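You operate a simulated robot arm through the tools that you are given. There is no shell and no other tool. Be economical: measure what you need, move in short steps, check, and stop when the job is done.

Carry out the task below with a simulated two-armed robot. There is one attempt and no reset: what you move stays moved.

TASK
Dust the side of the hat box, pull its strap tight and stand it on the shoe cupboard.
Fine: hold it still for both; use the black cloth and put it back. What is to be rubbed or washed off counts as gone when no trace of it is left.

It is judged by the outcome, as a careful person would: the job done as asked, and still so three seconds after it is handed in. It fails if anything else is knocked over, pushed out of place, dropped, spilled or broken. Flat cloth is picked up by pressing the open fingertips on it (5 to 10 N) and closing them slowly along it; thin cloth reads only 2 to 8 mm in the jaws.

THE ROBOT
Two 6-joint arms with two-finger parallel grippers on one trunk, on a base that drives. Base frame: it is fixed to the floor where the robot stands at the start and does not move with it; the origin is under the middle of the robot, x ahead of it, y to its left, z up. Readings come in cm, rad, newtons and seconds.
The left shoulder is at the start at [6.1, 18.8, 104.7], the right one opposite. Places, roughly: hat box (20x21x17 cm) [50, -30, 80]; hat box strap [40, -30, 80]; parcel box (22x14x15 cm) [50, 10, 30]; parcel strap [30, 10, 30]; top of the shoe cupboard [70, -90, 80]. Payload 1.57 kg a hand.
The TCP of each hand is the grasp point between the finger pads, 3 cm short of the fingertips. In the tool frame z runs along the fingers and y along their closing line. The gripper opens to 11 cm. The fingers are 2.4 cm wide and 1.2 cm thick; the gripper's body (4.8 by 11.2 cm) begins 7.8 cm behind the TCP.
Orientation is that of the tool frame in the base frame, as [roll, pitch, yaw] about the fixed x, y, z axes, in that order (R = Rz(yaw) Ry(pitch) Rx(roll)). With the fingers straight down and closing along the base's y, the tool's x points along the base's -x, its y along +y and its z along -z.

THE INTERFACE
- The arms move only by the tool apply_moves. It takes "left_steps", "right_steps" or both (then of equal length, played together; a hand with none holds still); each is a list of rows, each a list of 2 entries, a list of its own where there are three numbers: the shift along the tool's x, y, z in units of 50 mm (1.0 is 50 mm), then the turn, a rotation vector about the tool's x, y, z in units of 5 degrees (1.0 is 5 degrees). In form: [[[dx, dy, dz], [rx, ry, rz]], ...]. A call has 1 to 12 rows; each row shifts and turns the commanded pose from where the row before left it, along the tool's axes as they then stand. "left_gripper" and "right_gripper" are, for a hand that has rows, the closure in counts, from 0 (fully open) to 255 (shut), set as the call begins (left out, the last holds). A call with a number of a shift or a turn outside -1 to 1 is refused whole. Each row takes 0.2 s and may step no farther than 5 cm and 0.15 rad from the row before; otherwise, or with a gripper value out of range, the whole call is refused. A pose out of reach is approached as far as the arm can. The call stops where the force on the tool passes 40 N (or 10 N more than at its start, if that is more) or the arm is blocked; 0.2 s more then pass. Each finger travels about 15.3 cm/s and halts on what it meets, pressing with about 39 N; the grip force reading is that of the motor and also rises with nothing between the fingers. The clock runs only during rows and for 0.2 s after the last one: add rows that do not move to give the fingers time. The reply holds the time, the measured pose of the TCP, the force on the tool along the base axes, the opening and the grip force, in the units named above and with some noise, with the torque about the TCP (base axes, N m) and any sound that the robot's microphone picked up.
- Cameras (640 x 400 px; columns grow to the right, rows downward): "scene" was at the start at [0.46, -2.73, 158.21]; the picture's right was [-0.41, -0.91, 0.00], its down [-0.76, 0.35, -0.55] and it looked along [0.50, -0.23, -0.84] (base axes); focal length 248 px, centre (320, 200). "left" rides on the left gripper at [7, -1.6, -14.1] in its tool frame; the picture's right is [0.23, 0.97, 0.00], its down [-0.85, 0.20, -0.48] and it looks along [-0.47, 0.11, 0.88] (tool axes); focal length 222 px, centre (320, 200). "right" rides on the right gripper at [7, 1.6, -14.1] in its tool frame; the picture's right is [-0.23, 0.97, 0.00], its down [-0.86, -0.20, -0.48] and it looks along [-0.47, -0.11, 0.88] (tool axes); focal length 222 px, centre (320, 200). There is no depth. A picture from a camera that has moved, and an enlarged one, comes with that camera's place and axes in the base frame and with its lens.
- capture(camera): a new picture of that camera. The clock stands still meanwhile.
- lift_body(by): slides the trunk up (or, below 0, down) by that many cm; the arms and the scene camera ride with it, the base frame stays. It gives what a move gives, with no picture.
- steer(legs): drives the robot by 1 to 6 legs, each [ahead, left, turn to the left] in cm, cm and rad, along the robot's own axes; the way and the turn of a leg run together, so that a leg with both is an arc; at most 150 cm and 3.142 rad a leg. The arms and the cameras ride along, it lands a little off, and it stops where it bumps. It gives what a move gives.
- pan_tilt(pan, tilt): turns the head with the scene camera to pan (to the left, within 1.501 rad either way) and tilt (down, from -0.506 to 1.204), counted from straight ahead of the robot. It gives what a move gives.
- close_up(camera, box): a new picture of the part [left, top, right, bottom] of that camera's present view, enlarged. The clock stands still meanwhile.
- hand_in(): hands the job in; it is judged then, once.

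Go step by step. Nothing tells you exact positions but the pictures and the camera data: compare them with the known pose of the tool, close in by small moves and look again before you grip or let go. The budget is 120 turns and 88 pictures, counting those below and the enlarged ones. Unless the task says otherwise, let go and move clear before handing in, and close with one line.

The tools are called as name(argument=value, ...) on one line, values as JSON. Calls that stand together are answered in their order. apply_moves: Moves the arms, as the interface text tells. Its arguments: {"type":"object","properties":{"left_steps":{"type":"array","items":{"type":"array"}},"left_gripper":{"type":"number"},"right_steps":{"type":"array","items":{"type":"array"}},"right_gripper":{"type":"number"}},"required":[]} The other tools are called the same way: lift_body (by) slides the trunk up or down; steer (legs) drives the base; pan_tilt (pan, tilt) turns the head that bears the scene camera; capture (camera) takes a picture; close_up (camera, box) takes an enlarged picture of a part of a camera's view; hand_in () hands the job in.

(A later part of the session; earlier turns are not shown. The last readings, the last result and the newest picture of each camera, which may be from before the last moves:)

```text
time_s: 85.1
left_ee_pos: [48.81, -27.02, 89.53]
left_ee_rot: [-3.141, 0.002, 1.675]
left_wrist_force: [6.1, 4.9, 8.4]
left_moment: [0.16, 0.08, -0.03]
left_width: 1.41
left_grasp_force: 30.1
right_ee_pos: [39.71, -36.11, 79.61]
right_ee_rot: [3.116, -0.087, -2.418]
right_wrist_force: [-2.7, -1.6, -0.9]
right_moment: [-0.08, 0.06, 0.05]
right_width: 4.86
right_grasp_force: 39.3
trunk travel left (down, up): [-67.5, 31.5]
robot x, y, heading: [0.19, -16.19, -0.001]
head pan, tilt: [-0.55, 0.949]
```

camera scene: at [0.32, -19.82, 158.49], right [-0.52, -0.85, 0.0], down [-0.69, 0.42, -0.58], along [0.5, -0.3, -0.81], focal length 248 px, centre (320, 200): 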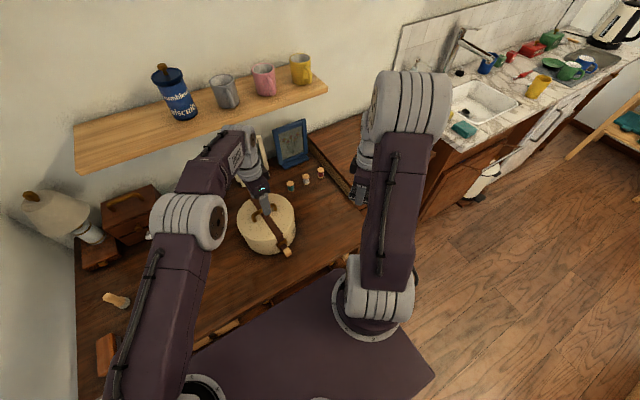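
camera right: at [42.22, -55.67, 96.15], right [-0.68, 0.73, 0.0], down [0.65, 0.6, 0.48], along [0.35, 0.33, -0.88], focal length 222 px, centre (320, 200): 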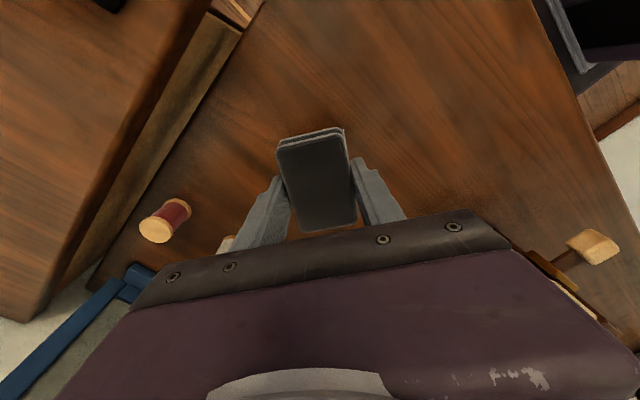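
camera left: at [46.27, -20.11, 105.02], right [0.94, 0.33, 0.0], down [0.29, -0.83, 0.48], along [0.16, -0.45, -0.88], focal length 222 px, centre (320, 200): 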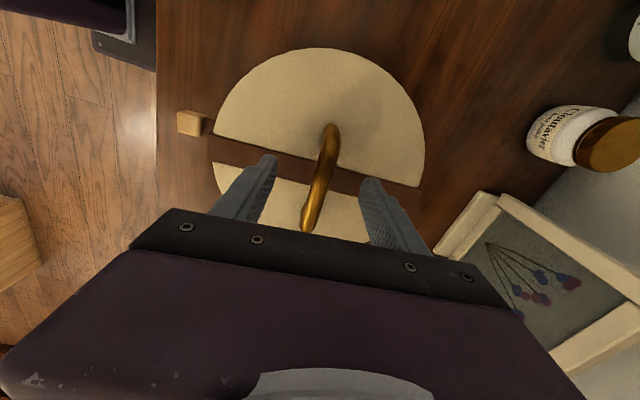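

apply_moves(right_steps=[[[-0.06, 0.3, 0], [0, 0, 0]], [[0, -0.35, 0], [0, 0, 0]], [[0, 0.35, 0], [0, 0, 0]], [[-0.01, -0.58, 0], [0.1, 0, -1]], [[0, 0.35, 0], [0, 0, 0]], [[0, -0.35, -0.1], [0, 0, 0]], [[0, 0.35, 0], [0, 0, 0]], [[0, -0.35, 0], [0, 0, 0]], [[0, 0.35, 0.1], [0, 0, 0]], [[0, -0.35, 0], [0, 0, 0]], [[0, 0.35, 0], [0, 0, 0]]])

```text
time_s: 87.5
left_ee_pos: [48.79, -26.9, 89.69]
left_ee_rot: [3.138, 0.0, 1.677]
left_wrist_force: [12.3, 18.2, 15.9]
left_moment: [0.66, -0.16, -0.46]
left_width: 1.37
left_grasp_force: 30.1
right_ee_pos: [39.71, -35.69, 79.63]
right_ee_rot: [3.118, -0.085, -2.333]
right_wrist_force: [-7.7, -25.2, -1.9]
right_moment: [-0.55, 0.19, -0.44]
right_width: 4.88
right_grasp_force: 38.3
trunk travel left (down, up): [-67.5, 31.5]
robot x, y, heading: [0.13, -16.21, 0.006]
head pan, tilt: [-0.55, 0.949]
```

apply_moves(right_steps=[[[0, -0.35, -0.16], [0, 0, 0]], [[0, 0.35, 0], [0, 0, 0]], [[0, -0.35, 0], [0, 0, 0]], [[0, 0.35, 0], [0, 0, 0]], [[0.01, 0.2, 0], [-0.1, 0, 1]], [[0, -0.35, 0], [0, 0, 0]], [[0, 0.35, 0], [0, 0, 0]], [[0, -0.35, 0], [0, 0, 0]], [[0, 0.45, 0], [-0.1, 0, 1]], [[0, -0.3, 0], [0, 0, 0]], [[0, 0.3, 0], [0, 0, 0]], [[0, -0.3, 0], [0, 0, 0]]])

apply_moves(right_steps=[[[0.7, 0, 0], [0, -1, 0]], [[0, -0.6, -0.6], [0, 0, -0.7]], [[0, -0.7, -0.6], [0, 0, -0.7]], [[0, -0.7, -0.6], [0, 0, -0.7]], [[0, -0.7, -0.5], [0, 0, -0.7]]])

close_up(camera="right", box=[360, 130, 520, 230])

```text
time_s: 90.1
left_ee_pos: [48.62, -26.92, 89.61]
left_ee_rot: [3.141, 0.003, 1.676]
left_wrist_force: [11.5, 8.3, 14.1]
left_moment: [0.11, -0.08, 0.12]
left_width: 1.37
left_grasp_force: 30.2
right_ee_pos: [39.48, -35.97, 80.38]
right_ee_rot: [3.115, -0.091, -2.505]
right_wrist_force: [-9.3, -1.4, -0.7]
right_moment: [-0.04, 0.21, 0.25]
right_width: 4.88
right_grasp_force: 38.8
trunk travel left (down, up): [-67.5, 31.5]
robot x, y, heading: [-0.23, -16.34, 0.002]
head pan, tilt: [-0.55, 0.949]
```

```text
time_s: 91.3
left_ee_pos: [48.63, -26.89, 89.46]
left_ee_rot: [-3.14, 0.0, 1.677]
left_wrist_force: [0.9, -0.7, 0.2]
left_moment: [-0.36, 0.0, 0.11]
left_width: 1.38
left_grasp_force: 30.9
right_ee_pos: [45.88, -48.13, 91.84]
right_ee_rot: [3.113, 0.004, -2.262]
right_wrist_force: [-0.3, -0.6, -0.1]
right_moment: [0.01, -0.01, -0.01]
right_width: 4.88
right_grasp_force: 39.0
trunk travel left (down, up): [-67.5, 31.5]
robot x, y, heading: [-0.1, -16.17, 0.002]
head pan, tilt: [-0.55, 0.949]
```

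```text
4.00 times, centred on (440, 180) of right
camera zoom: at [40.63, -52.8, 105.97], right [-0.61, 0.8, 0.03], down [0.71, 0.52, 0.48], along [0.36, 0.31, -0.88], focal length 888 px, centre (-160, 280)
```

zoom: 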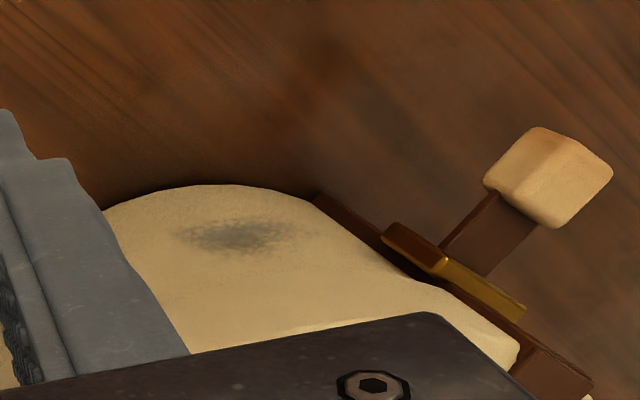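

It's fading, so I'll give it more passes centred at about z 79.3.

apply_moves(right_steps=[[[0, 0, 0], [0, 0, 0.89]], [[0, 0, 0], [0, 0, 0.89]], [[-0.06, 0.68, 0], [0, 0, 0]], [[-0.06, 0.68, 0], [0, 0, 0]], [[-0.06, 0.67, 0], [0, 0, 0]], [[-0.07, 0.67, 0], [0, 0, 0]], [[0, 0, 0.71], [0, 0, 0]], [[0, 0, 0.71], [0, 0, 0]], [[0, 0, 0.7], [0, 0, 0]], [[-0.2, 0, 0], [0, 0.4, 0]], [[-0.1, 0, 0], [0, 0, 0]], [[-0.08, 0, 0], [0, 0, 0]]])

```text
time_s: 93.9
left_ee_pos: [48.83, -26.76, 89.49]
left_ee_rot: [-3.141, 0.0, 1.676]
left_wrist_force: [2.8, 3.7, -3.4]
left_moment: [0.38, -0.15, -0.15]
left_width: 1.38
left_grasp_force: 30.6
right_ee_pos: [39.08, -35.79, 81.58]
right_ee_rot: [3.111, -0.039, -2.419]
right_wrist_force: [-2.4, -5.2, -2.0]
right_moment: [-0.13, 0.09, -0.08]
right_width: 4.88
right_grasp_force: 39.4
trunk travel left (down, up): [-67.5, 31.5]
robot x, y, heading: [0.18, -16.01, -0.001]
head pan, tilt: [-0.55, 0.949]
```

apply_moves(right_steps=[[[-0.09, 0.15, 0.08], [0, 0, 0]], [[-0.02, -0.35, 0], [0, 0, 0]], [[0.02, 0.35, 0], [0, 0, 0]], [[-0.02, -0.35, 0], [0, 0, 0]], [[0.02, 0.35, 0], [0, 0, 0]], [[-0.02, -0.35, -0.08], [0, 0, 0]], [[0.02, 0.35, 0], [0, 0, 0]], [[-0.02, -0.35, 0], [0, 0, 0]], [[0.02, 0.35, 0.16], [0, 0, 0]], [[-0.02, -0.35, 0], [0, 0, 0]], [[0.02, 0.35, 0], [0, 0, 0]], [[-0.02, -0.35, 0], [0, 0, 0]]])

apply_moves(right_steps=[[[0.0, 0.15, 0], [0, 0, -0.8]], [[-0.02, -0.35, 0], [0, 0, 0]], [[0.02, 0.35, 0], [0, 0, 0]], [[-0.02, -0.35, 0], [0, 0, 0]], [[0.02, 0.35, -0.1], [0, 0, 0]], [[-0.02, -0.35, 0], [0, 0, 0]], [[0.02, 0.35, 0], [0, 0, 0]], [[-0.02, -0.35, 0], [0, 0, 0]], [[0.02, 0.35, 0], [0, 0, 0]], [[-0.02, -0.35, 0], [0, 0, 0]], [[0.02, 0.35, 0], [0, 0, 0]]])

```text
time_s: 95.4
left_ee_pos: [48.97, -26.76, 89.68]
left_ee_rot: [3.136, 0.0, 1.674]
left_wrist_force: [2.9, 2.0, 1.1]
left_moment: [-0.39, 0.19, -0.01]
left_width: 1.38
left_grasp_force: 30.3
right_ee_pos: [39.37, -35.67, 81.36]
right_ee_rot: [3.115, -0.035, -2.421]
right_wrist_force: [-2.1, -6.1, 1.2]
right_moment: [-0.06, 0.01, -0.11]
right_width: 4.86
right_grasp_force: 39.0
trunk travel left (down, up): [-67.5, 31.5]
robot x, y, heading: [0.0, -16.14, 0.002]
head pan, tilt: [-0.55, 0.949]
stopped in row 7 (left hand): the force on the tool passed its limit (the readings are from after the stop); the commanded pose is now the measured one
```

```text
time_s: 97.8
left_ee_pos: [48.76, -26.59, 89.72]
left_ee_rot: [3.137, 0.001, 1.674]
left_wrist_force: [11.2, 16.0, 12.3]
left_moment: [0.06, -0.28, -0.4]
left_width: 1.37
left_grasp_force: 29.6
right_ee_pos: [38.97, -35.04, 81.99]
right_ee_rot: [3.116, -0.034, -2.353]
right_wrist_force: [-7.0, -21.2, -1.1]
right_moment: [-0.44, 0.12, -0.57]
right_width: 4.87
right_grasp_force: 38.9
trunk travel left (down, up): [-67.5, 31.5]
robot x, y, heading: [-0.12, -16.16, -0.001]
head pan, tilt: [-0.55, 0.949]
```

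apply_moves(right_steps=[[[0, -0.35, 0.1], [0, 0, 0]], [[0, 0.35, 0], [0, 0, 0]], [[0, -0.35, 0.06], [0, 0, 0]], [[0, 0.35, 0], [0, 0, 0]], [[0, -0.35, 0.06], [0, 0, 0]], [[0, 0.35, 0], [0, 0, 0]], [[0, -0.1, 0], [0, 0, 1]], [[-0.01, -0.3, 0], [0, 0, 0]], [[0.01, 0.3, 0], [0, 0, 0]], [[-0.01, -0.3, 0], [0, 0, 0]], [[0.01, 0.3, 0], [0, 0, 0]]])

apply_moves(right_steps=[[[0.7, 0, 0], [0, -0.4, 0]], [[0, -0.6, -0.6], [0, 0, -0.7]], [[0, -0.7, -0.6], [0, 0, -0.7]], [[0, -0.7, -0.6], [0, 0, -0.7]], [[0, -0.7, -0.5], [0, 0, -0.7]]])

close_up(camera="right", box=[360, 130, 520, 230])

```text
time_s: 100.2
left_ee_pos: [48.86, -26.77, 89.63]
left_ee_rot: [3.14, -0.001, 1.673]
left_wrist_force: [6.7, 6.6, 8.8]
left_moment: [-0.3, -0.05, 0.01]
left_width: 1.37
left_grasp_force: 30.3
right_ee_pos: [39.32, -35.39, 80.81]
right_ee_rot: [3.117, -0.037, -2.439]
right_wrist_force: [-4.2, -9.8, 1.1]
right_moment: [-0.18, 0.05, -0.2]
right_width: 4.86
right_grasp_force: 38.8
trunk travel left (down, up): [-67.5, 31.5]
robot x, y, heading: [-0.01, -16.01, 0.001]
head pan, tilt: [-0.55, 0.949]
```

```text
time_s: 101.4
left_ee_pos: [48.9, -26.77, 89.52]
left_ee_rot: [3.14, -0.001, 1.674]
left_wrist_force: [0.2, -0.6, -2.4]
left_moment: [-0.09, 0.14, -0.04]
left_width: 1.37
left_grasp_force: 30.5
right_ee_pos: [46.55, -47.75, 92.09]
right_ee_rot: [3.115, 0.004, -2.193]
right_wrist_force: [0.5, 0.9, 0.0]
right_moment: [-0.01, 0.02, 0.02]
right_width: 4.87
right_grasp_force: 39.4
trunk travel left (down, up): [-67.5, 31.5]
robot x, y, heading: [0.22, -15.98, 0.004]
head pan, tilt: [-0.55, 0.949]
```

```text
4.00 times, centred on (440, 180) of right
camera zoom: at [41.42, -52.73, 106.24], right [-0.66, 0.75, 0.03], down [0.67, 0.57, 0.48], along [0.34, 0.33, -0.88], focal length 888 px, centre (-160, 280)
```

zoom: 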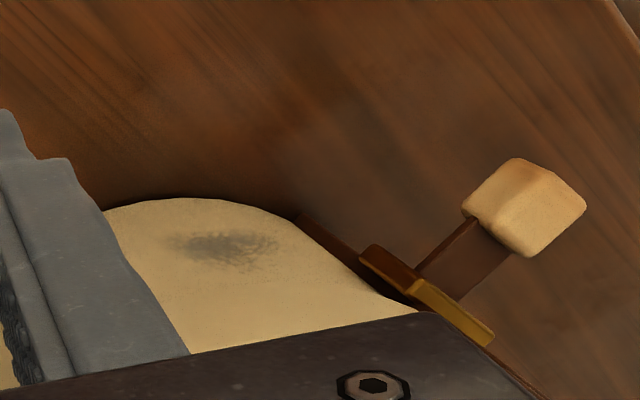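

Triangulating from two cameras puts the spot at [42.35, -33.8, 79.7]. The pad is thinner and sits lower in the fingers than I assumed (about 2 to 3.5 cm below the TCP), so I need TCP heights of 82 to 83.5.

apply_moves(right_steps=[[[0, 0, 0], [0, 0, 1]], [[0, 0, 0], [0, 0, 1]], [[-0.05, 0.65, 0], [0, 0, 0]], [[-0.05, 0.65, 0], [0, 0, 0]], [[-0.05, 0.65, 0], [0, 0, 0]], [[-0.06, 0.65, 0], [0, 0, 0]], [[0, 0, 0.64], [0, 0, 0]], [[0, 0, 0.63], [0, 0, 0]], [[0, 0, 0.63], [0, 0, 0]], [[-0.2, 0, 0], [0, 0, 0]], [[-0.1, 0, 0], [0, 0, 0]], [[-0.08, 0, 0], [0, 0, 0]]])

```text
time_s: 104.0
left_ee_pos: [48.87, -26.69, 89.63]
left_ee_rot: [3.136, -0.003, 1.675]
left_wrist_force: [6.5, 9.4, 0.4]
left_moment: [0.42, -0.17, -0.27]
left_width: 1.37
left_grasp_force: 30.3
right_ee_pos: [39.26, -35.68, 82.89]
right_ee_rot: [3.115, -0.002, -2.367]
right_wrist_force: [-5.8, -10.4, -4.8]
right_moment: [-0.15, 0.07, -0.1]
right_width: 4.86
right_grasp_force: 38.8
trunk travel left (down, up): [-67.5, 31.5]
robot x, y, heading: [0.09, -16.15, 0.004]
head pan, tilt: [-0.55, 0.949]
```

apply_moves(right_steps=[[[0.06, 0, 0.14], [0, 0, 0]], [[-0.06, 0, 0], [0, 0, 0]], [[-0.02, 0, 0], [0, 0, 0]]])

close_up(camera="scene", box=[265, 190, 325, 250])

```text
time_s: 104.8
left_ee_pos: [48.9, -26.83, 89.7]
left_ee_rot: [3.135, 0.001, 1.673]
left_wrist_force: [5.4, 7.4, 1.0]
left_moment: [0.21, -0.03, -0.11]
left_width: 1.36
left_grasp_force: 30.0
right_ee_pos: [39.32, -35.62, 82.32]
right_ee_rot: [3.115, -0.001, -2.369]
right_wrist_force: [-7.1, -8.8, 1.2]
right_moment: [-0.08, 0.08, -0.04]
right_width: 4.85
right_grasp_force: 38.7
trunk travel left (down, up): [-67.5, 31.5]
robot x, y, heading: [-0.14, -16.15, -0.001]
head pan, tilt: [-0.55, 0.949]
```

```text
6.67 times, centred on (295, 220) of scene
camera zoom: at [0.19, -19.84, 158.48], right [-0.52, -0.85, 0.0], down [-0.69, 0.42, -0.58], along [0.5, -0.3, -0.81], focal length 1651 px, centre (487, 67)
```

zoom: 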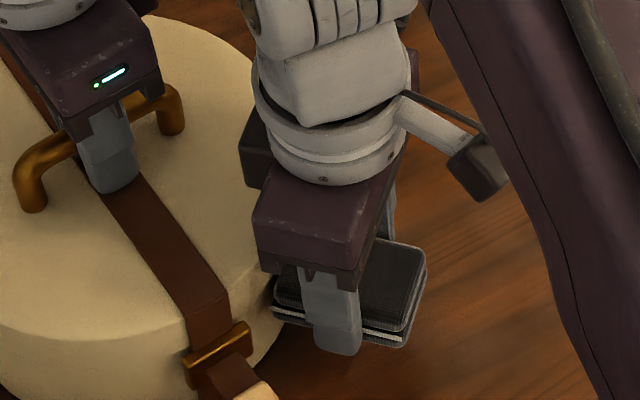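

The contact seems to be mostly on the pad's top and bottom edges. I'll tilt so that the pad's lower edge bears on the spot, and sweep that edge across z 79 to 80.5.

apply_moves(right_steps=[[[0.12, 0, -0.08], [0, -0.8, 0]], [[0, 0, 0], [0, -0.8, 0]], [[-0.08, 0, 0], [0, 0, 0]], [[-0.06, 0, 0], [0, 0, 0]]])

```text
time_s: 105.8
left_ee_pos: [49.01, -26.69, 89.7]
left_ee_rot: [3.131, -0.004, 1.673]
left_wrist_force: [19.3, 23.9, 18.8]
left_moment: [0.9, -0.31, -0.43]
left_width: 1.36
left_grasp_force: 30.2
right_ee_pos: [39.33, -35.66, 82.62]
right_ee_rot: [3.115, 0.138, -2.374]
right_wrist_force: [-20.0, -26.5, -19.0]
right_moment: [-1.3, 1.18, -0.25]
right_width: 4.85
right_grasp_force: 39.2
trunk travel left (down, up): [-67.5, 31.5]
robot x, y, heading: [-0.07, -16.37, -0.002]
head pan, tilt: [-0.55, 0.949]
```

apply_moves(right_steps=[[[0.045, 0.1, 0], [0, 0, 0]], [[0, -0.3, 0], [0, 0, 0]], [[0, 0.3, -0.06], [0, 0, 0]], [[0, -0.3, 0], [0, 0, 0]], [[0, 0.3, -0.06], [0, 0, 0]], [[0, -0.3, 0], [0, 0, 0]], [[0, 0.3, -0.06], [0, 0, 0]], [[0, -0.3, 0], [0, 0, 0]], [[0, 0.3, 0.25], [0, 0, 0]], [[0, -0.3, 0], [0, 0, 0]], [[0, 0.3, 0], [0, 0, 0]]])

apply_moves(right_steps=[[[0.7, 0, 0], [0, 0.8, 0]], [[0, -0.6, -0.6], [0, 0.8, -0.7]], [[0, -0.7, -0.6], [0, 0, -0.7]], [[0, -0.7, -0.6], [0, 0, -0.7]], [[0, -0.7, -0.5], [0, 0, -0.7]]])

close_up(camera="right", box=[360, 130, 520, 230])

```text
time_s: 107.5
left_ee_pos: [48.86, -26.74, 89.79]
left_ee_rot: [3.134, -0.003, 1.672]
left_wrist_force: [3.3, 1.8, 1.9]
left_moment: [-0.33, 0.06, -0.01]
left_width: 1.35
left_grasp_force: 30.6
right_ee_pos: [39.05, -35.78, 83.56]
right_ee_rot: [3.123, 0.142, -2.374]
right_wrist_force: [-1.6, -4.7, 0.1]
right_moment: [-0.15, 0.06, -0.05]
right_width: 4.87
right_grasp_force: 39.2
trunk travel left (down, up): [-67.5, 31.5]
robot x, y, heading: [-0.11, -16.22, 0.0]
head pan, tilt: [-0.55, 0.949]
stopped in row 8 (left hand): the force on the tool passed its limit (the readings are from after the stop); the commanded pose is now the measured one
```

```text
time_s: 108.7
left_ee_pos: [48.93, -26.71, 89.77]
left_ee_rot: [3.135, -0.005, 1.671]
left_wrist_force: [1.2, 0.0, -4.0]
left_moment: [-0.04, 0.06, 0.01]
left_width: 1.37
left_grasp_force: 30.1
right_ee_pos: [46.83, -47.28, 94.5]
right_ee_rot: [3.125, 0.006, -2.129]
right_wrist_force: [0.4, 0.2, -0.6]
right_moment: [0.01, 0.06, 0.01]
right_width: 4.86
right_grasp_force: 39.2
trunk travel left (down, up): [-67.5, 31.5]
robot x, y, heading: [0.29, -16.21, -0.003]
head pan, tilt: [-0.55, 0.949]
```

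```text
4.00 times, centred on (440, 180) of right
camera zoom: at [42.07, -52.54, 108.63], right [-0.71, 0.71, 0.02], down [0.63, 0.61, 0.48], along [0.33, 0.35, -0.88], focal length 888 px, centre (-160, 280)
```

zoom: 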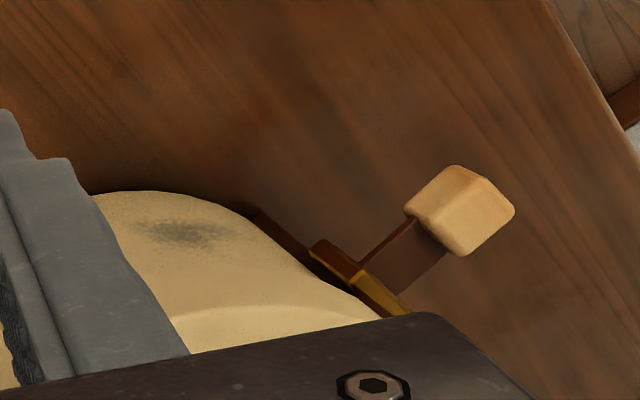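

Progress: it's smaller and lighter. One more round with that edge slightly higher.

apply_moves(right_steps=[[[0, 0, 0], [0, 0, 1]], [[-0.04, 0.6, 0], [0, 0, 1]], [[-0.04, 0.6, 0], [0, 0, 0.3]], [[-0.04, 0.6, 0], [0, 0, 0]], [[-0.04, 0.61, 0], [0, 0, 0]], [[0, 0, 0.72], [0, 0, 0]], [[0, 0, 0.72], [0, 0, 0]], [[0, 0, 0.72], [0, 0, 0]], [[-0.15, 0, 0], [0, -0.8, 0]], [[-0.1, 0, 0], [0, -0.8, 0]]])

apply_moves(right_steps=[[[-0.06, 0, 0], [0, 0, 0]], [[-0.06, 0, 0], [0, 0, 0]]])

```text
time_s: 110.9
left_ee_pos: [48.99, -26.73, 89.72]
left_ee_rot: [3.135, -0.006, 1.671]
left_wrist_force: [0.0, -0.7, -4.9]
left_moment: [-0.06, -0.01, 0.01]
left_width: 1.37
left_grasp_force: 30.4
right_ee_pos: [38.9, -37.73, 83.87]
right_ee_rot: [3.121, 0.113, -2.333]
right_wrist_force: [0.3, 0.5, -1.1]
right_moment: [-0.01, -0.01, 0.02]
right_width: 4.86
right_grasp_force: 39.1
trunk travel left (down, up): [-67.5, 31.5]
robot x, y, heading: [-0.26, -16.19, 0.006]
head pan, tilt: [-0.55, 0.949]
```

```text
time_s: 111.5
left_ee_pos: [49.11, -26.65, 89.69]
left_ee_rot: [3.134, -0.003, 1.673]
left_wrist_force: [-0.1, 0.1, -4.3]
left_moment: [0.03, 0.02, 0.04]
left_width: 1.39
left_grasp_force: 29.8
right_ee_pos: [39.75, -37.2, 83.87]
right_ee_rot: [3.124, 0.142, -2.331]
right_wrist_force: [0.5, 0.1, -0.2]
right_moment: [0.0, 0.01, 0.02]
right_width: 4.85
right_grasp_force: 38.8
trunk travel left (down, up): [-67.5, 31.5]
robot x, y, heading: [-0.09, -15.91, 0.004]
head pan, tilt: [-0.55, 0.949]
```

apply_moves(right_steps=[[[-0.08, 0, 0], [0, 0, 0]], [[-0.06, 0, 0], [0, 0, 0]]])

```text
time_s: 112.1
left_ee_pos: [49.14, -26.52, 89.7]
left_ee_rot: [3.133, -0.007, 1.672]
left_wrist_force: [8.4, 14.8, 2.1]
left_moment: [0.66, -0.18, -0.51]
left_width: 1.38
left_grasp_force: 29.8
right_ee_pos: [39.92, -36.81, 84.04]
right_ee_rot: [3.125, 0.138, -2.332]
right_wrist_force: [-8.8, -15.3, -6.3]
right_moment: [-0.46, 0.26, -0.03]
right_width: 4.86
right_grasp_force: 39.2
trunk travel left (down, up): [-67.5, 31.5]
robot x, y, heading: [-0.19, -15.94, -0.001]
head pan, tilt: [-0.55, 0.949]
```

apply_moves(right_steps=[[[0, 0.15, 0.04], [0, -0.3, 0]], [[0, -0.3, 0], [0, 0, 0]], [[0, 0.3, 0.06], [0, 0, 0]], [[0, -0.3, 0], [0, 0, 0]], [[0, 0.3, 0.06], [0, 0, 0]], [[0, -0.3, 0], [0, 0, 0]], [[0, 0.3, 0.05], [0, 0, 0]], [[0, -0.3, 0], [0, 0, 0]]])

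```text
time_s: 113.9
left_ee_pos: [48.78, -26.61, 89.92]
left_ee_rot: [3.132, -0.001, 1.67]
left_wrist_force: [19.3, 11.0, 25.8]
left_moment: [-0.24, -0.06, 0.47]
left_width: 1.38
left_grasp_force: 30.3
right_ee_pos: [40.4, -36.87, 83.02]
right_ee_rot: [3.122, 0.166, -2.329]
right_wrist_force: [-19.8, -6.6, -4.9]
right_moment: [-0.35, 0.59, 0.74]
right_width: 4.87
right_grasp_force: 39.6
trunk travel left (down, up): [-67.5, 31.5]
robot x, y, heading: [0.16, -15.92, 0.007]
head pan, tilt: [-0.55, 0.949]
```

apply_moves(right_steps=[[[0.02, 0.3, 0.04], [0, 0, 0]], [[0, -0.3, 0], [0, 0, 0]], [[0, 0.3, 0.04], [0, 0, 0]], [[0.02, 0, 0], [0.15, 0, 1]], [[0, -0.2, 0], [0, 0, 0]], [[0, 0.3, -0.05], [0, 0, 0]], [[0, -0.3, 0], [0, 0, 0]], [[0, 0.3, -0.05], [0, 0, 0]], [[0, -0.3, 0], [0, 0, 0]], [[0, 0.3, -0.05], [0, 0, 0]], [[0, -0.3, 0], [0, 0, 0]]])

apply_moves(right_steps=[[[0.7, 0, 0], [0, 0.9, 0]], [[0, -0.6, -0.6], [0, 0.9, -0.7]], [[0, -0.7, -0.6], [0, 0.1, -0.7]], [[0, -0.7, -0.6], [0, 0, -0.7]], [[0, -0.7, -0.4], [0, 0, -0.7]]])

close_up(camera="right", box=[360, 130, 520, 230])

```text
time_s: 116.3
left_ee_pos: [48.81, -26.67, 89.69]
left_ee_rot: [3.134, -0.003, 1.671]
left_wrist_force: [13.1, 8.1, 19.1]
left_moment: [-0.19, -0.08, 0.31]
left_width: 1.37
left_grasp_force: 29.9
right_ee_pos: [40.08, -36.99, 83.33]
right_ee_rot: [3.122, 0.167, -2.42]
right_wrist_force: [-10.1, -2.2, -1.4]
right_moment: [-0.09, 0.25, 0.34]
right_width: 4.86
right_grasp_force: 38.9
trunk travel left (down, up): [-67.5, 31.5]
robot x, y, heading: [-0.31, -16.6, -0.0]
head pan, tilt: [-0.55, 0.949]
```

```text
time_s: 117.5
left_ee_pos: [48.74, -26.6, 89.55]
left_ee_rot: [3.138, -0.005, 1.672]
left_wrist_force: [2.1, -0.8, 0.0]
left_moment: [-0.26, 0.01, 0.07]
left_width: 1.39
left_grasp_force: 29.8
right_ee_pos: [47.18, -48.51, 93.33]
right_ee_rot: [3.13, 0.006, -2.173]
right_wrist_force: [0.1, -0.8, -1.2]
right_moment: [-0.05, 0.0, -0.04]
right_width: 4.9
right_grasp_force: 38.1
trunk travel left (down, up): [-67.5, 31.5]
robot x, y, heading: [0.07, -16.35, 0.003]
head pan, tilt: [-0.55, 0.949]
```

```text
4.00 times, centred on (440, 180) of right
camera zoom: at [42.16, -53.68, 107.55], right [-0.67, 0.74, 0.01], down [0.65, 0.59, 0.48], along [0.35, 0.33, -0.88], focal length 888 px, centre (-160, 280)
```

zoom: 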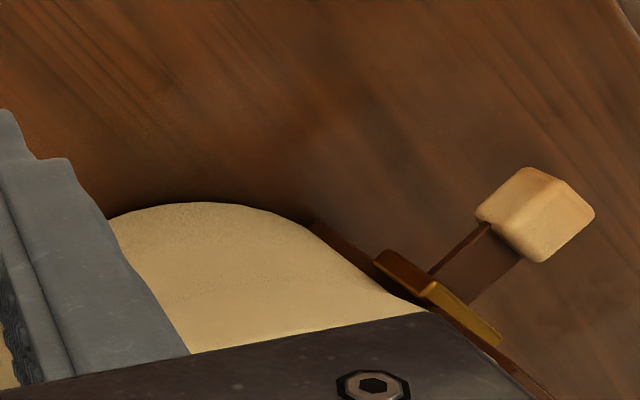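

The smudge seems gone. I'll check it enlarged.

close_up(camera="right", box=[380, 170, 460, 220])

close_up(camera="scene", box=[240, 190, 340, 270])

```text
8.00 times, centred on (420, 195) of right
camera zoom: at [42.16, -53.68, 107.55], right [-0.67, 0.74, 0.01], down [0.65, 0.59, 0.48], along [0.35, 0.33, -0.88], focal length 1777 px, centre (-480, 240)
```

zoom: 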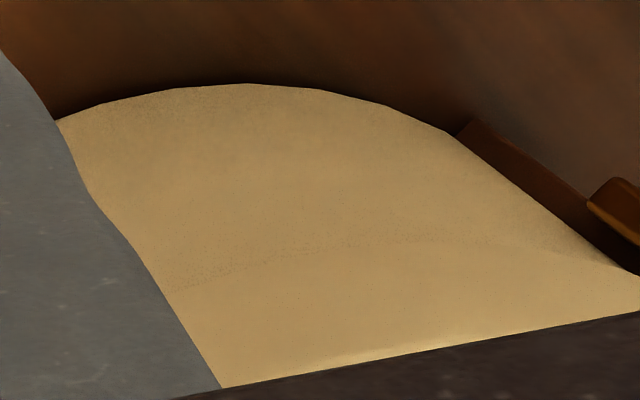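

```text
5.00 times, centred on (290, 230) of scene
camera zoom: at [0.33, -19.88, 158.47], right [-0.52, -0.85, 0.0], down [-0.69, 0.42, -0.58], along [0.5, -0.3, -0.81], focal length 1238 px, centre (470, 50)
```

zoom: 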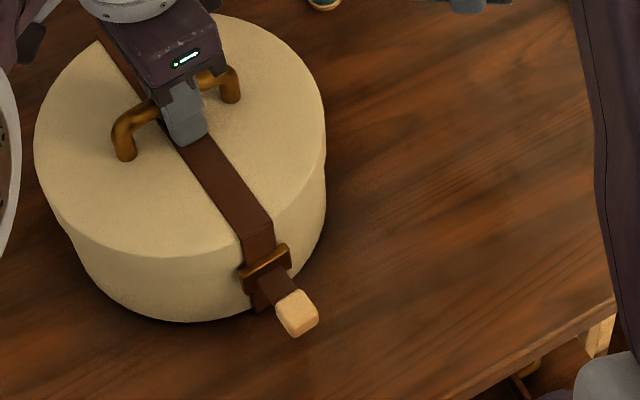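

The side is clean. Next I put the cloth back: the left hand releases the handle and moves aside while the right hand rises and turns back.

apply_moves(left_steps=[[[0, 0, 0], [0, 0, 0]], [[0, 0, 0], [0, 0, 0]], [[0, 0, -0.2], [0, 0, 0]], [[0, 0, -0.6], [0, 0, 0]], [[0, 0, -0.8], [0, 0, 0]], [[0, 0, -0.8], [0, 0, 0]], [[0.9, 0, 0], [0, 0, 0]], [[0.9, 0, 0], [0, 0, 0]], [[0.9, 0, 0], [0, 0, 0]], [[0.9, 0, 0], [0, 0, 0]], [[0.9, 0, 0], [0, 0, 0]], [[0.9, 0, 0], [0, 0, 0]]], left_gripper=93, right_steps=[[[0, 0, -0.5], [0, 0, 0.97]], [[0, 0, -0.5], [0, 0, 0.97]], [[0, 0, -0.5], [0, 0, 0.97]], [[0, 0, -0.4], [0, 0, 0.97]], [[0, 0, 0], [0, 0, 0.97]], [[0, 0, 0], [0, 0, 0.97]], [[0, 0, 0], [0, 0, 0.97]], [[0, 0, 0], [0, 0, 0.98]], [[0, 0, 0], [0, 0, 0.98]], [[0, 0, 0], [0, 0, 0.98]], [[0, 0, 0], [0, 0, 0.98]], [[0, 0, 0], [0, 0, 0.98]]])

steer(legs=[[0, 16.1, 0]])

```text
time_s: 120.1
left_ee_pos: [46.04, 0.37, 101.69]
left_ee_rot: [3.136, -0.003, 1.67]
left_wrist_force: [-0.9, 0.5, 0.2]
left_moment: [-0.02, 0.04, -0.01]
left_width: 6.96
left_grasp_force: 0.0
right_ee_pos: [47.22, -48.8, 103.15]
right_ee_rot: [3.132, -0.008, 3.087]
right_wrist_force: [-0.3, 0.6, 0.6]
right_moment: [-0.03, -0.01, 0.03]
right_width: 4.87
right_grasp_force: 38.9
trunk travel left (down, up): [-67.5, 31.5]
robot x, y, heading: [0.24, -16.2, 0.007]
head pan, tilt: [-0.55, 0.949]
```

```text
time_s: 121.5
left_ee_pos: [46.08, 16.21, 101.68]
left_ee_rot: [3.135, -0.006, 1.668]
left_wrist_force: [-0.1, -0.2, 0.5]
left_moment: [0.0, -0.02, -0.04]
left_width: 6.97
left_grasp_force: 0.1
right_ee_pos: [47.18, -32.93, 102.89]
right_ee_rot: [3.129, -0.008, 3.085]
right_wrist_force: [-0.3, -0.3, -1.0]
right_moment: [-0.02, 0.02, -0.01]
right_width: 4.87
right_grasp_force: 38.7
trunk travel left (down, up): [-67.5, 31.5]
robot x, y, heading: [-0.01, 0.14, 0.001]
head pan, tilt: [-0.55, 0.949]
```

apply_moves(left_steps=[[[0.6, 0, 0], [0, 0, 0]], [[0.6, 0, 0], [0, 0, 0]], [[0.3, 0, 0], [0, 0, 0]], [[0, 0, 0], [0, 0, 0]], [[0, 0, 0], [0, 0, 0]], [[0, 0, 0], [0, 0, 0]], [[0, 0, 0], [0, 0, 0]], [[0, 0, 0], [0, 0, 0]]], right_steps=[[[0.264, 0.801, 0], [0, 0, 0]], [[0.264, 0.801, 0], [0, 0, 0]], [[0.264, 0.801, 0], [0, 0, 0]], [[0.264, 0.801, 0], [0, 0, 0]], [[0.264, 0.801, 0], [0, 0, 0]], [[0.264, 0.801, 0], [0, 0, 0]], [[0.264, 0.801, 0], [0, 0, 0]], [[0.264, 0.801, 0], [0, 0, 0]]])

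```text
time_s: 123.3
left_ee_pos: [45.45, 24.16, 101.55]
left_ee_rot: [3.135, -0.002, 1.668]
left_wrist_force: [-0.8, 0.6, 0.1]
left_moment: [0.01, 0.0, 0.01]
left_width: 7.0
left_grasp_force: 0.0
right_ee_pos: [38.3, -0.08, 103.32]
right_ee_rot: [3.132, -0.009, 3.085]
right_wrist_force: [-0.5, -0.5, 0.3]
right_moment: [-0.03, 0.02, -0.02]
right_width: 4.86
right_grasp_force: 38.9
trunk travel left (down, up): [-67.5, 31.5]
robot x, y, heading: [0.0, 0.47, -0.005]
head pan, tilt: [-0.55, 0.949]
```

apply_moves(right_steps=[[[-0.03, -0.05, 0.9], [0, 0, 0]], [[0, 0, 0.9], [0, 0, 0]], [[0, 0, 0.9], [0, 0, 0]], [[0, 0, 0.9], [0, 0, 0]], [[0, 0, 0.8], [0, 0, 0]], [[0, 0, 0.4], [0, 0, 0]], [[0, 0, 0.12], [0, 0, 0]], [[0, 0, 0.08], [0, 0, 0]]])

capture(camera="right")

```text
time_s: 125.1
left_ee_pos: [45.45, 23.96, 101.73]
left_ee_rot: [3.134, -0.003, 1.668]
left_wrist_force: [0.1, -0.2, 0.2]
left_moment: [-0.01, 0.0, 0.0]
left_width: 6.98
left_grasp_force: 0.1
right_ee_pos: [38.32, -0.08, 78.51]
right_ee_rot: [3.128, -0.008, 3.085]
right_wrist_force: [0.7, 0.6, 0.0]
right_moment: [0.0, 0.0, 0.03]
right_width: 4.87
right_grasp_force: 39.3
trunk travel left (down, up): [-67.5, 31.5]
robot x, y, heading: [0.02, 0.19, -0.001]
head pan, tilt: [-0.55, 0.949]
```

```text
31 pictures are left
camera right: at [31.59, 1.61, 92.76], right [0.28, 0.96, 0.01], down [0.85, -0.25, 0.47], along [0.45, -0.12, -0.88], focal length 222 px, centre (320, 200)
```

right: 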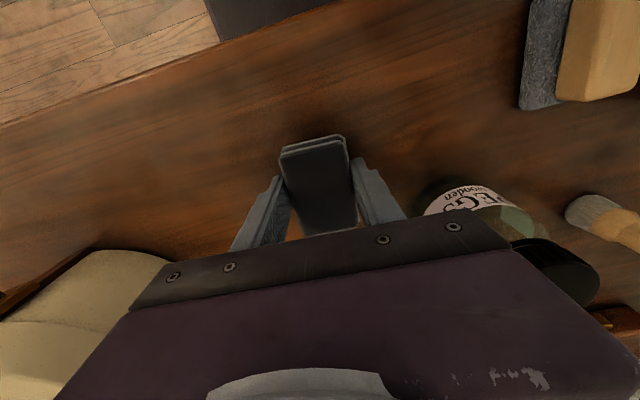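

apply_moves(right_steps=[[[0, -0.03, 0.1], [0, 0, 0]], [[0, 0, 0.06], [0, 0, 0]]])

```text
time_s: 125.7
left_ee_pos: [45.37, 23.88, 101.75]
left_ee_rot: [3.135, -0.004, 1.67]
left_wrist_force: [0.1, 0.2, -0.6]
left_moment: [0.0, -0.02, 0.01]
left_width: 6.99
left_grasp_force: 0.0
right_ee_pos: [38.25, -0.2, 77.63]
right_ee_rot: [3.128, -0.008, 3.086]
right_wrist_force: [-0.5, 0.8, -0.2]
right_moment: [-0.01, 0.01, 0.02]
right_width: 4.87
right_grasp_force: 38.8
trunk travel left (down, up): [-67.5, 31.5]
robot x, y, heading: [0.11, 0.51, -0.001]
head pan, tilt: [-0.55, 0.949]
```

apply_moves(right_steps=[[[0, 0, 0.05], [0, 0, 0]], [[0, 0, 0.03], [0, 0, 0]]])

```text
time_s: 126.3
left_ee_pos: [45.17, 23.9, 101.87]
left_ee_rot: [3.133, -0.002, 1.668]
left_wrist_force: [0.3, 0.0, 0.1]
left_moment: [-0.01, 0.0, 0.02]
left_width: 7.0
left_grasp_force: 0.1
right_ee_pos: [38.14, -0.22, 77.37]
right_ee_rot: [3.128, -0.003, 3.086]
right_wrist_force: [1.8, -5.4, 28.9]
right_moment: [-0.93, 0.04, -0.03]
right_width: 4.88
right_grasp_force: 39.1
trunk travel left (down, up): [-67.5, 31.5]
robot x, y, heading: [-0.05, 0.28, -0.004]
head pan, tilt: [-0.55, 0.949]
```

apply_moves(right_steps=[[[0, 0, -0.04], [0, 0, 0]], [[0, 0, 0], [0, 0, 0]]])

apply_moves(right_steps=[[[0, 0, 0], [0, 0, 0]], [[0, 0, 0], [0, 0, 0]], [[0, 0, 0], [0, 0, 0]], [[0, 0, -0.2], [0, 0, 0]], [[0, 0, -0.6], [0, 0, 0]], [[0, 0, -0.9], [0, 0, 0]], [[0, 0, -0.9], [0, 0, 0]]], right_gripper=81)

capture(camera="right")

```text
time_s: 126.9
left_ee_pos: [45.2, 23.95, 101.66]
left_ee_rot: [3.135, -0.003, 1.67]
left_wrist_force: [0.2, 0.2, 0.1]
left_moment: [0.02, -0.02, -0.01]
left_width: 6.98
left_grasp_force: 0.1
right_ee_pos: [38.13, -0.19, 77.53]
right_ee_rot: [3.129, -0.007, 3.086]
right_wrist_force: [3.4, -1.1, 14.4]
right_moment: [-0.34, -0.29, 0.06]
right_width: 4.89
right_grasp_force: 38.6
trunk travel left (down, up): [-67.5, 31.5]
robot x, y, heading: [-0.21, 0.2, -0.003]
head pan, tilt: [-0.55, 0.949]
```

```text
time_s: 128.5
left_ee_pos: [45.31, 23.85, 101.68]
left_ee_rot: [3.134, -0.004, 1.668]
left_wrist_force: [0.9, -0.2, 0.9]
left_moment: [0.03, -0.01, 0.01]
left_width: 6.98
left_grasp_force: 0.0
right_ee_pos: [38.42, -0.58, 90.32]
right_ee_rot: [3.132, -0.008, 3.086]
right_wrist_force: [0.2, 0.4, 0.4]
right_moment: [-0.01, 0.0, 0.01]
right_width: 7.48
right_grasp_force: 0.1
trunk travel left (down, up): [-67.5, 31.5]
robot x, y, heading: [-0.01, 0.07, -0.002]
head pan, tilt: [-0.55, 0.949]
```

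```text
30 pictures are left
camera right: at [31.72, 1.19, 104.63], right [0.28, 0.96, 0.01], down [0.85, -0.25, 0.47], along [0.45, -0.12, -0.88], focal length 222 px, centre (320, 200)
```

right: 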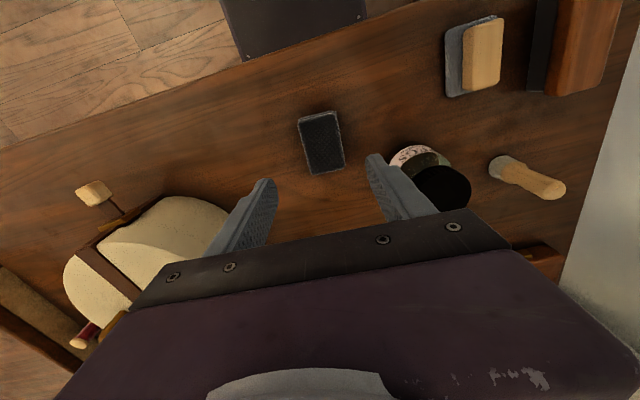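

The cloth is back in its place. Now I'll reposition to hold the handle with the left hand and pull the strap toggle with the right.

apply_moves(right_steps=[[[0, 0, -0.9], [0, 0, 0]], [[0, 0, -0.7], [0, 0, 0]], [[0.06, -0.8, 0], [0, 0, 0]], [[0.06, -0.8, 0], [0, 0, 0]], [[0.06, -0.8, 0], [0, 0, 0]], [[0.06, -0.8, 0], [0, 0, 0]], [[0.06, -0.8, 0], [0, 0, 0]], [[0.06, -0.8, 0], [0, 0, 0]], [[0.06, -0.8, 0], [0, 0, 0]], [[0.06, -0.8, 0], [0, 0, 0]], [[0.06, -0.8, 0], [0, 0, 0]], [[0, -0.6, 0], [0, 0, 0]]])

steer(legs=[[0, -16.1, 0]])

apply_moves(left_steps=[[[-0.8, 0.14, 0], [0, 0, 0]], [[-0.8, 0.14, 0], [0, 0, 0]], [[-0.8, 0.14, 0], [0, 0, 0]], [[-0.8, 0.14, 0], [0, 0, 0]], [[-0.8, 0.14, 0], [0, 0, 0]], [[-0.8, 0.14, 0], [0, 0, 0]], [[-0.8, 0.14, 0], [0, 0, 0]], [[-0.8, 0.14, 0], [0, 0, 0]]])

```text
time_s: 131.1
left_ee_pos: [45.36, 23.9, 101.71]
left_ee_rot: [3.133, -0.002, 1.669]
left_wrist_force: [-0.5, -0.8, -0.5]
left_moment: [0.03, -0.01, 0.01]
left_width: 7.0
left_grasp_force: 0.0
right_ee_pos: [33.78, -39.55, 98.07]
right_ee_rot: [3.129, -0.01, 3.087]
right_wrist_force: [0.7, 1.0, 0.8]
right_moment: [0.01, 0.02, -0.02]
right_width: 7.51
right_grasp_force: 0.1
trunk travel left (down, up): [-67.5, 31.5]
robot x, y, heading: [-0.06, 0.09, -0.001]
head pan, tilt: [-0.55, 0.949]
```

```text
time_s: 132.5
left_ee_pos: [45.36, 8.39, 101.72]
left_ee_rot: [3.135, -0.002, 1.673]
left_wrist_force: [-0.2, -0.8, -0.2]
left_moment: [-0.01, 0.0, -0.02]
left_width: 6.96
left_grasp_force: 0.0
right_ee_pos: [33.73, -54.78, 98.12]
right_ee_rot: [3.132, -0.008, 3.089]
right_wrist_force: [-0.2, 0.0, -0.2]
right_moment: [0.0, -0.02, 0.0]
right_width: 7.49
right_grasp_force: 0.0
trunk travel left (down, up): [-67.5, 31.5]
robot x, y, heading: [0.28, -15.67, -0.002]
head pan, tilt: [-0.55, 0.949]
```

```text
time_s: 134.3
left_ee_pos: [53.06, -20.9, 101.53]
left_ee_rot: [3.139, -0.006, 1.669]
left_wrist_force: [0.2, -1.0, 0.0]
left_moment: [0.01, -0.01, 0.01]
left_width: 7.0
left_grasp_force: 0.0
left hand out of reach, approached as far as the arm can: row 8
right_ee_pos: [33.7, -54.85, 98.15]
right_ee_rot: [3.128, -0.008, 3.087]
right_wrist_force: [0.1, -0.4, 0.2]
right_moment: [-0.02, -0.03, 0.01]
right_width: 7.5
right_grasp_force: 0.1
trunk travel left (down, up): [-67.5, 31.5]
robot x, y, heading: [0.15, -15.48, 0.001]
head pan, tilt: [-0.55, 0.949]
```

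apply_moves(left_steps=[[[-0.2, -0.5, 0], [0, 0, 0]], [[-0.4, -0.45, 0.3], [0, 0, 0]], [[-0.47, 0, 0.6], [0, 0, 0]], [[0, 0, 0.7], [0, 0, 0]], [[0, 0, 0.4], [0, 0, 0]]])

capture(camera="left")

```text
time_s: 135.5
left_ee_pos: [48.86, -26.72, 91.41]
left_ee_rot: [3.135, -0.004, 1.671]
left_wrist_force: [0.2, -0.5, 0.1]
left_moment: [0.01, -0.04, -0.03]
left_width: 6.98
left_grasp_force: 0.0
right_ee_pos: [33.71, -54.84, 98.18]
right_ee_rot: [3.13, -0.009, 3.088]
right_wrist_force: [0.5, -0.5, -0.5]
right_moment: [-0.01, 0.03, 0.03]
right_width: 7.47
right_grasp_force: 0.1
trunk travel left (down, up): [-67.5, 31.5]
robot x, y, heading: [-0.21, -15.56, 0.005]
head pan, tilt: [-0.55, 0.949]
```

```text
29 pictures are left
camera left: at [46.45, -19.96, 105.48], right [0.95, 0.32, 0.01], down [0.28, -0.83, 0.48], along [0.16, -0.45, -0.88], focal length 222 px, centre (320, 200)
```

left: 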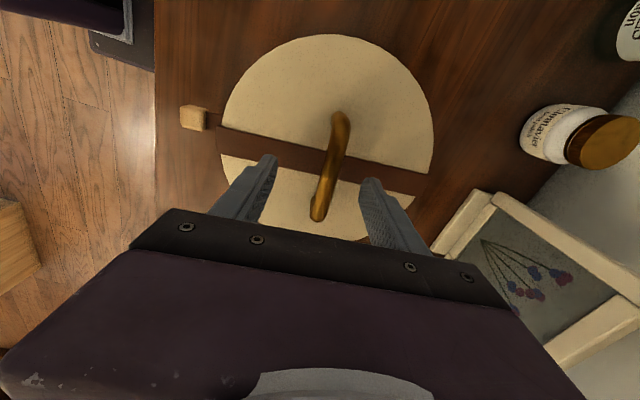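

apply_moves(left_steps=[[[-0.05, 0.08, 0.2], [0, 0, 0]], [[0, 0, 0.18], [0, 0, 0]]])

apply_moves(left_steps=[[[0, 0, 0], [0, 0, 0]], [[0, 0, 0], [0, 0, 0]], [[0, 0, 0], [0, 0, 0]], [[0, 0, 0], [0, 0, 0]]], left_gripper=255, right_steps=[[[0.1, 0.9, 0], [0, 0, 0]], [[0.1, 0.9, 0], [0, 0, 0]], [[0.1, 0.9, 0], [0, 0, 0]], [[0.1, 0.8, 0], [0, 0, 0]]])

close_up(camera="scene", box=[220, 160, 340, 260])

capture(camera="right")

```text
time_s: 136.1
left_ee_pos: [49.33, -26.82, 89.48]
left_ee_rot: [3.137, -0.005, 1.669]
left_wrist_force: [-0.3, 0.4, 1.3]
left_moment: [-0.01, 0.01, -0.03]
left_width: 7.0
left_grasp_force: 0.1
right_ee_pos: [33.77, -54.85, 98.14]
right_ee_rot: [3.128, -0.009, 3.087]
right_wrist_force: [-0.4, 0.3, -0.8]
right_moment: [0.02, -0.02, 0.02]
right_width: 7.51
right_grasp_force: 0.1
trunk travel left (down, up): [-67.5, 31.5]
robot x, y, heading: [0.23, -15.47, 0.003]
head pan, tilt: [-0.55, 0.949]
```

```text
time_s: 137.1
left_ee_pos: [49.35, -26.74, 89.53]
left_ee_rot: [3.136, -0.002, 1.672]
left_wrist_force: [-0.1, -0.3, -1.2]
left_moment: [0.1, 0.05, 0.01]
left_width: 1.37
left_grasp_force: 29.5
right_ee_pos: [32.72, -37.05, 98.3]
right_ee_rot: [3.131, -0.008, 3.088]
right_wrist_force: [0.2, 0.0, 0.5]
right_moment: [0.02, -0.01, -0.02]
right_width: 7.47
right_grasp_force: 0.1
trunk travel left (down, up): [-67.5, 31.5]
robot x, y, heading: [0.46, -15.46, 0.003]
head pan, tilt: [-0.55, 0.949]
```

```text
4.00 times, centred on (280, 210) of scene
camera zoom: at [0.25, -19.07, 158.48], right [-0.52, -0.85, 0.0], down [-0.69, 0.42, -0.58], along [0.5, -0.31, -0.81], focal length 991 px, centre (480, 160)
```

zoom: 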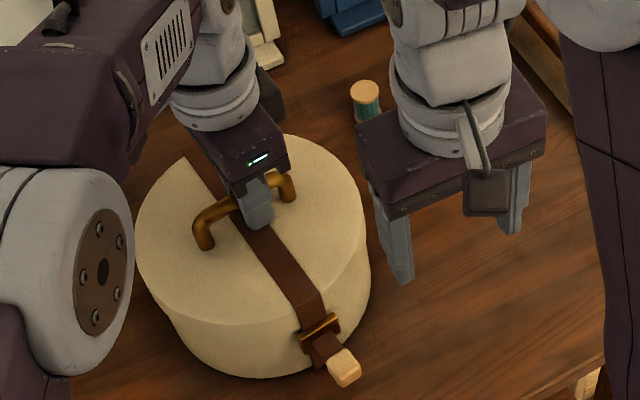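

```text
27 pictures are left
camera right: at [26.06, -35.25, 112.51], right [0.28, 0.96, 0.01], down [0.85, -0.25, 0.47], along [0.45, -0.12, -0.88], focal length 222 px, centre (320, 200)
```

right: 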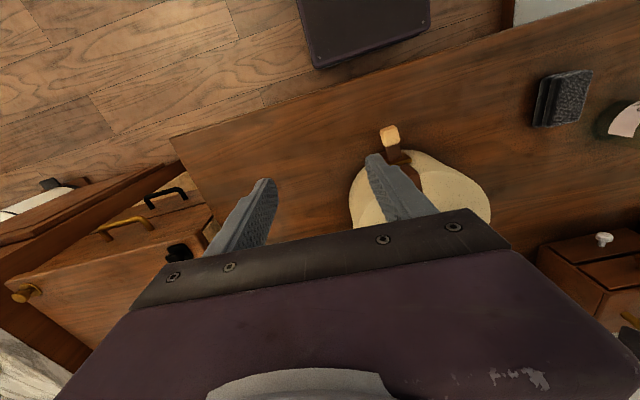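

apply_moves(right_steps=[[[0, 0, 0], [0, 0, -0.88]], [[0, 0, 0], [0, 0, -0.87]], [[-0.23, 0.6, 0], [0, 0, 0]], [[-0.23, 0.6, 0], [0, 0, 0]], [[-0.24, 0.62, 0], [0, 0, 0]], [[0, 0, 0.8], [0, 0, 0]], [[0, 0, 0.8], [0, 0, 0]], [[0, 0, 0.7], [0, 0, 0]]])

capture(camera="right")

close_up(camera="scene", box=[260, 190, 340, 270])

```text
time_s: 138.9
left_ee_pos: [49.43, -26.72, 89.57]
left_ee_rot: [3.137, -0.003, 1.67]
left_wrist_force: [0.5, 0.0, 0.2]
left_moment: [-0.04, -0.04, 0.04]
left_width: 1.36
left_grasp_force: 30.2
right_ee_pos: [35.31, -27.82, 86.68]
right_ee_rot: [3.13, -0.008, -3.044]
right_wrist_force: [0.4, 0.4, -0.3]
right_moment: [0.01, -0.01, -0.04]
right_width: 7.48
right_grasp_force: 0.1
trunk travel left (down, up): [-67.5, 31.5]
robot x, y, heading: [0.07, -15.47, -0.002]
head pan, tilt: [-0.55, 0.949]
```

```text
26 pictures are left
camera right: at [28.45, -27.08, 100.95], right [0.13, 0.99, 0.01], down [0.87, -0.12, 0.47], along [0.47, -0.05, -0.88], focal length 222 px, centre (320, 200)
```

right: 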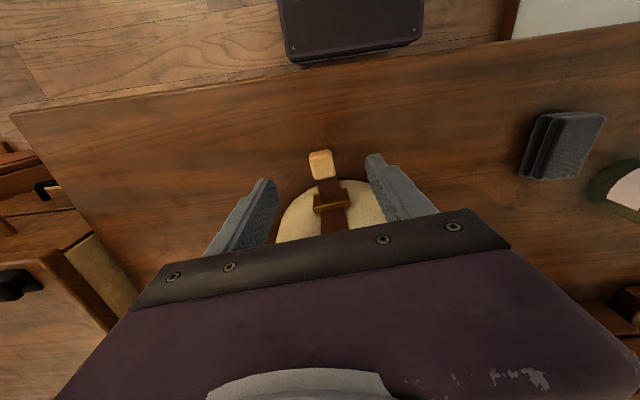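

```text
5.00 times, centred on (300, 230) of scene
camera zoom: at [0.34, -19.2, 158.49], right [-0.52, -0.85, 0.0], down [-0.69, 0.43, -0.58], along [0.5, -0.3, -0.81], focal length 1238 px, centre (420, 50)
```

zoom: 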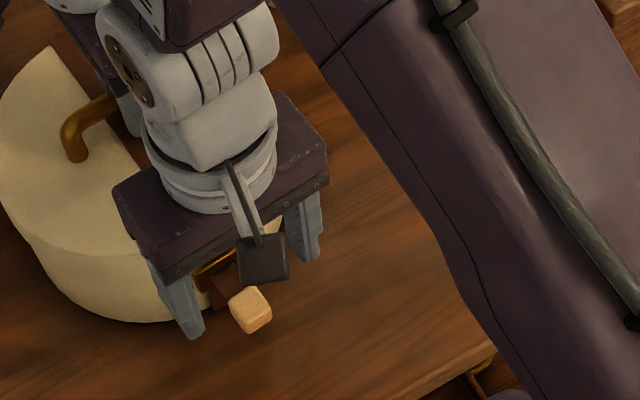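

apply_moves(right_steps=[[[0, 0.03, 0.5], [0, 0, 0]], [[0, 0, 0.35], [0, 0, 0]], [[0, 0, 0.15], [0, 0, 0]]])

apply_moves(right_steps=[[[0, 0, 0], [0, 0, 0]], [[0, 0, 0], [0, 0, 0]], [[0, 0, 0], [0, 0, 0]]], right_gripper=230)

close_up(camera="right", box=[220, 100, 460, 250])

```text
time_s: 139.7
left_ee_pos: [49.34, -26.77, 89.38]
left_ee_rot: [3.137, -0.002, 1.671]
left_wrist_force: [0.3, -0.1, -1.8]
left_moment: [-0.04, 0.02, 0.0]
left_width: 1.36
left_grasp_force: 29.8
right_ee_pos: [35.11, -27.61, 81.84]
right_ee_rot: [3.128, -0.006, -3.043]
right_wrist_force: [0.0, 0.0, 1.0]
right_moment: [0.03, -0.03, 0.01]
right_width: 7.5
right_grasp_force: 0.0
trunk travel left (down, up): [-67.5, 31.5]
robot x, y, heading: [-0.09, -15.62, -0.004]
head pan, tilt: [-0.55, 0.949]
```

```text
time_s: 140.5
left_ee_pos: [49.36, -26.78, 89.58]
left_ee_rot: [3.136, -0.003, 1.67]
left_wrist_force: [1.4, -4.2, -0.1]
left_moment: [0.02, -0.02, 0.23]
left_width: 1.35
left_grasp_force: 30.5
right_ee_pos: [35.3, -27.62, 81.8]
right_ee_rot: [3.129, -0.006, -3.042]
right_wrist_force: [0.0, 3.7, -0.2]
right_moment: [-0.34, 0.01, 0.28]
right_width: 2.09
right_grasp_force: 33.9
trunk travel left (down, up): [-67.5, 31.5]
robot x, y, heading: [-0.37, -15.16, 0.0]
head pan, tilt: [-0.55, 0.949]
```

```text
2.67 times, centred on (340, 175) of right
camera zoom: at [28.33, -26.89, 96.06], right [0.13, 0.99, 0.01], down [0.87, -0.12, 0.47], along [0.47, -0.05, -0.88], focal length 592 px, centre (267, 267)
```

zoom: 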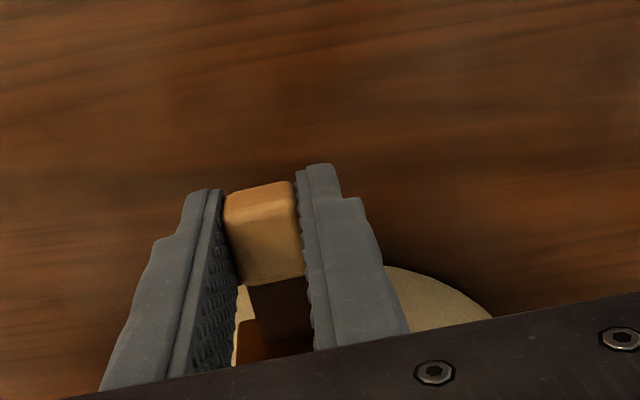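

The toggle is gripped. Pulling it outward in small steps.

apply_moves(right_steps=[[[0.08, 0, 0], [0, 0, 0]], [[0.08, 0, 0], [0, 0, 0]], [[0.08, 0, 0], [0, 0, 0]]])

```text
time_s: 141.3
left_ee_pos: [49.41, -26.81, 89.5]
left_ee_rot: [3.136, -0.004, 1.669]
left_wrist_force: [-0.9, -4.4, -0.3]
left_moment: [-0.02, 0.07, 0.3]
left_width: 1.36
left_grasp_force: 30.2
right_ee_pos: [33.96, -27.86, 81.91]
right_ee_rot: [3.129, -0.01, -3.043]
right_wrist_force: [-0.4, 4.0, 0.7]
right_moment: [-0.34, -0.06, 0.3]
right_width: 2.08
right_grasp_force: 34.1
trunk travel left (down, up): [-67.5, 31.5]
robot x, y, heading: [-0.03, -15.51, 0.001]
head pan, tilt: [-0.55, 0.949]
```

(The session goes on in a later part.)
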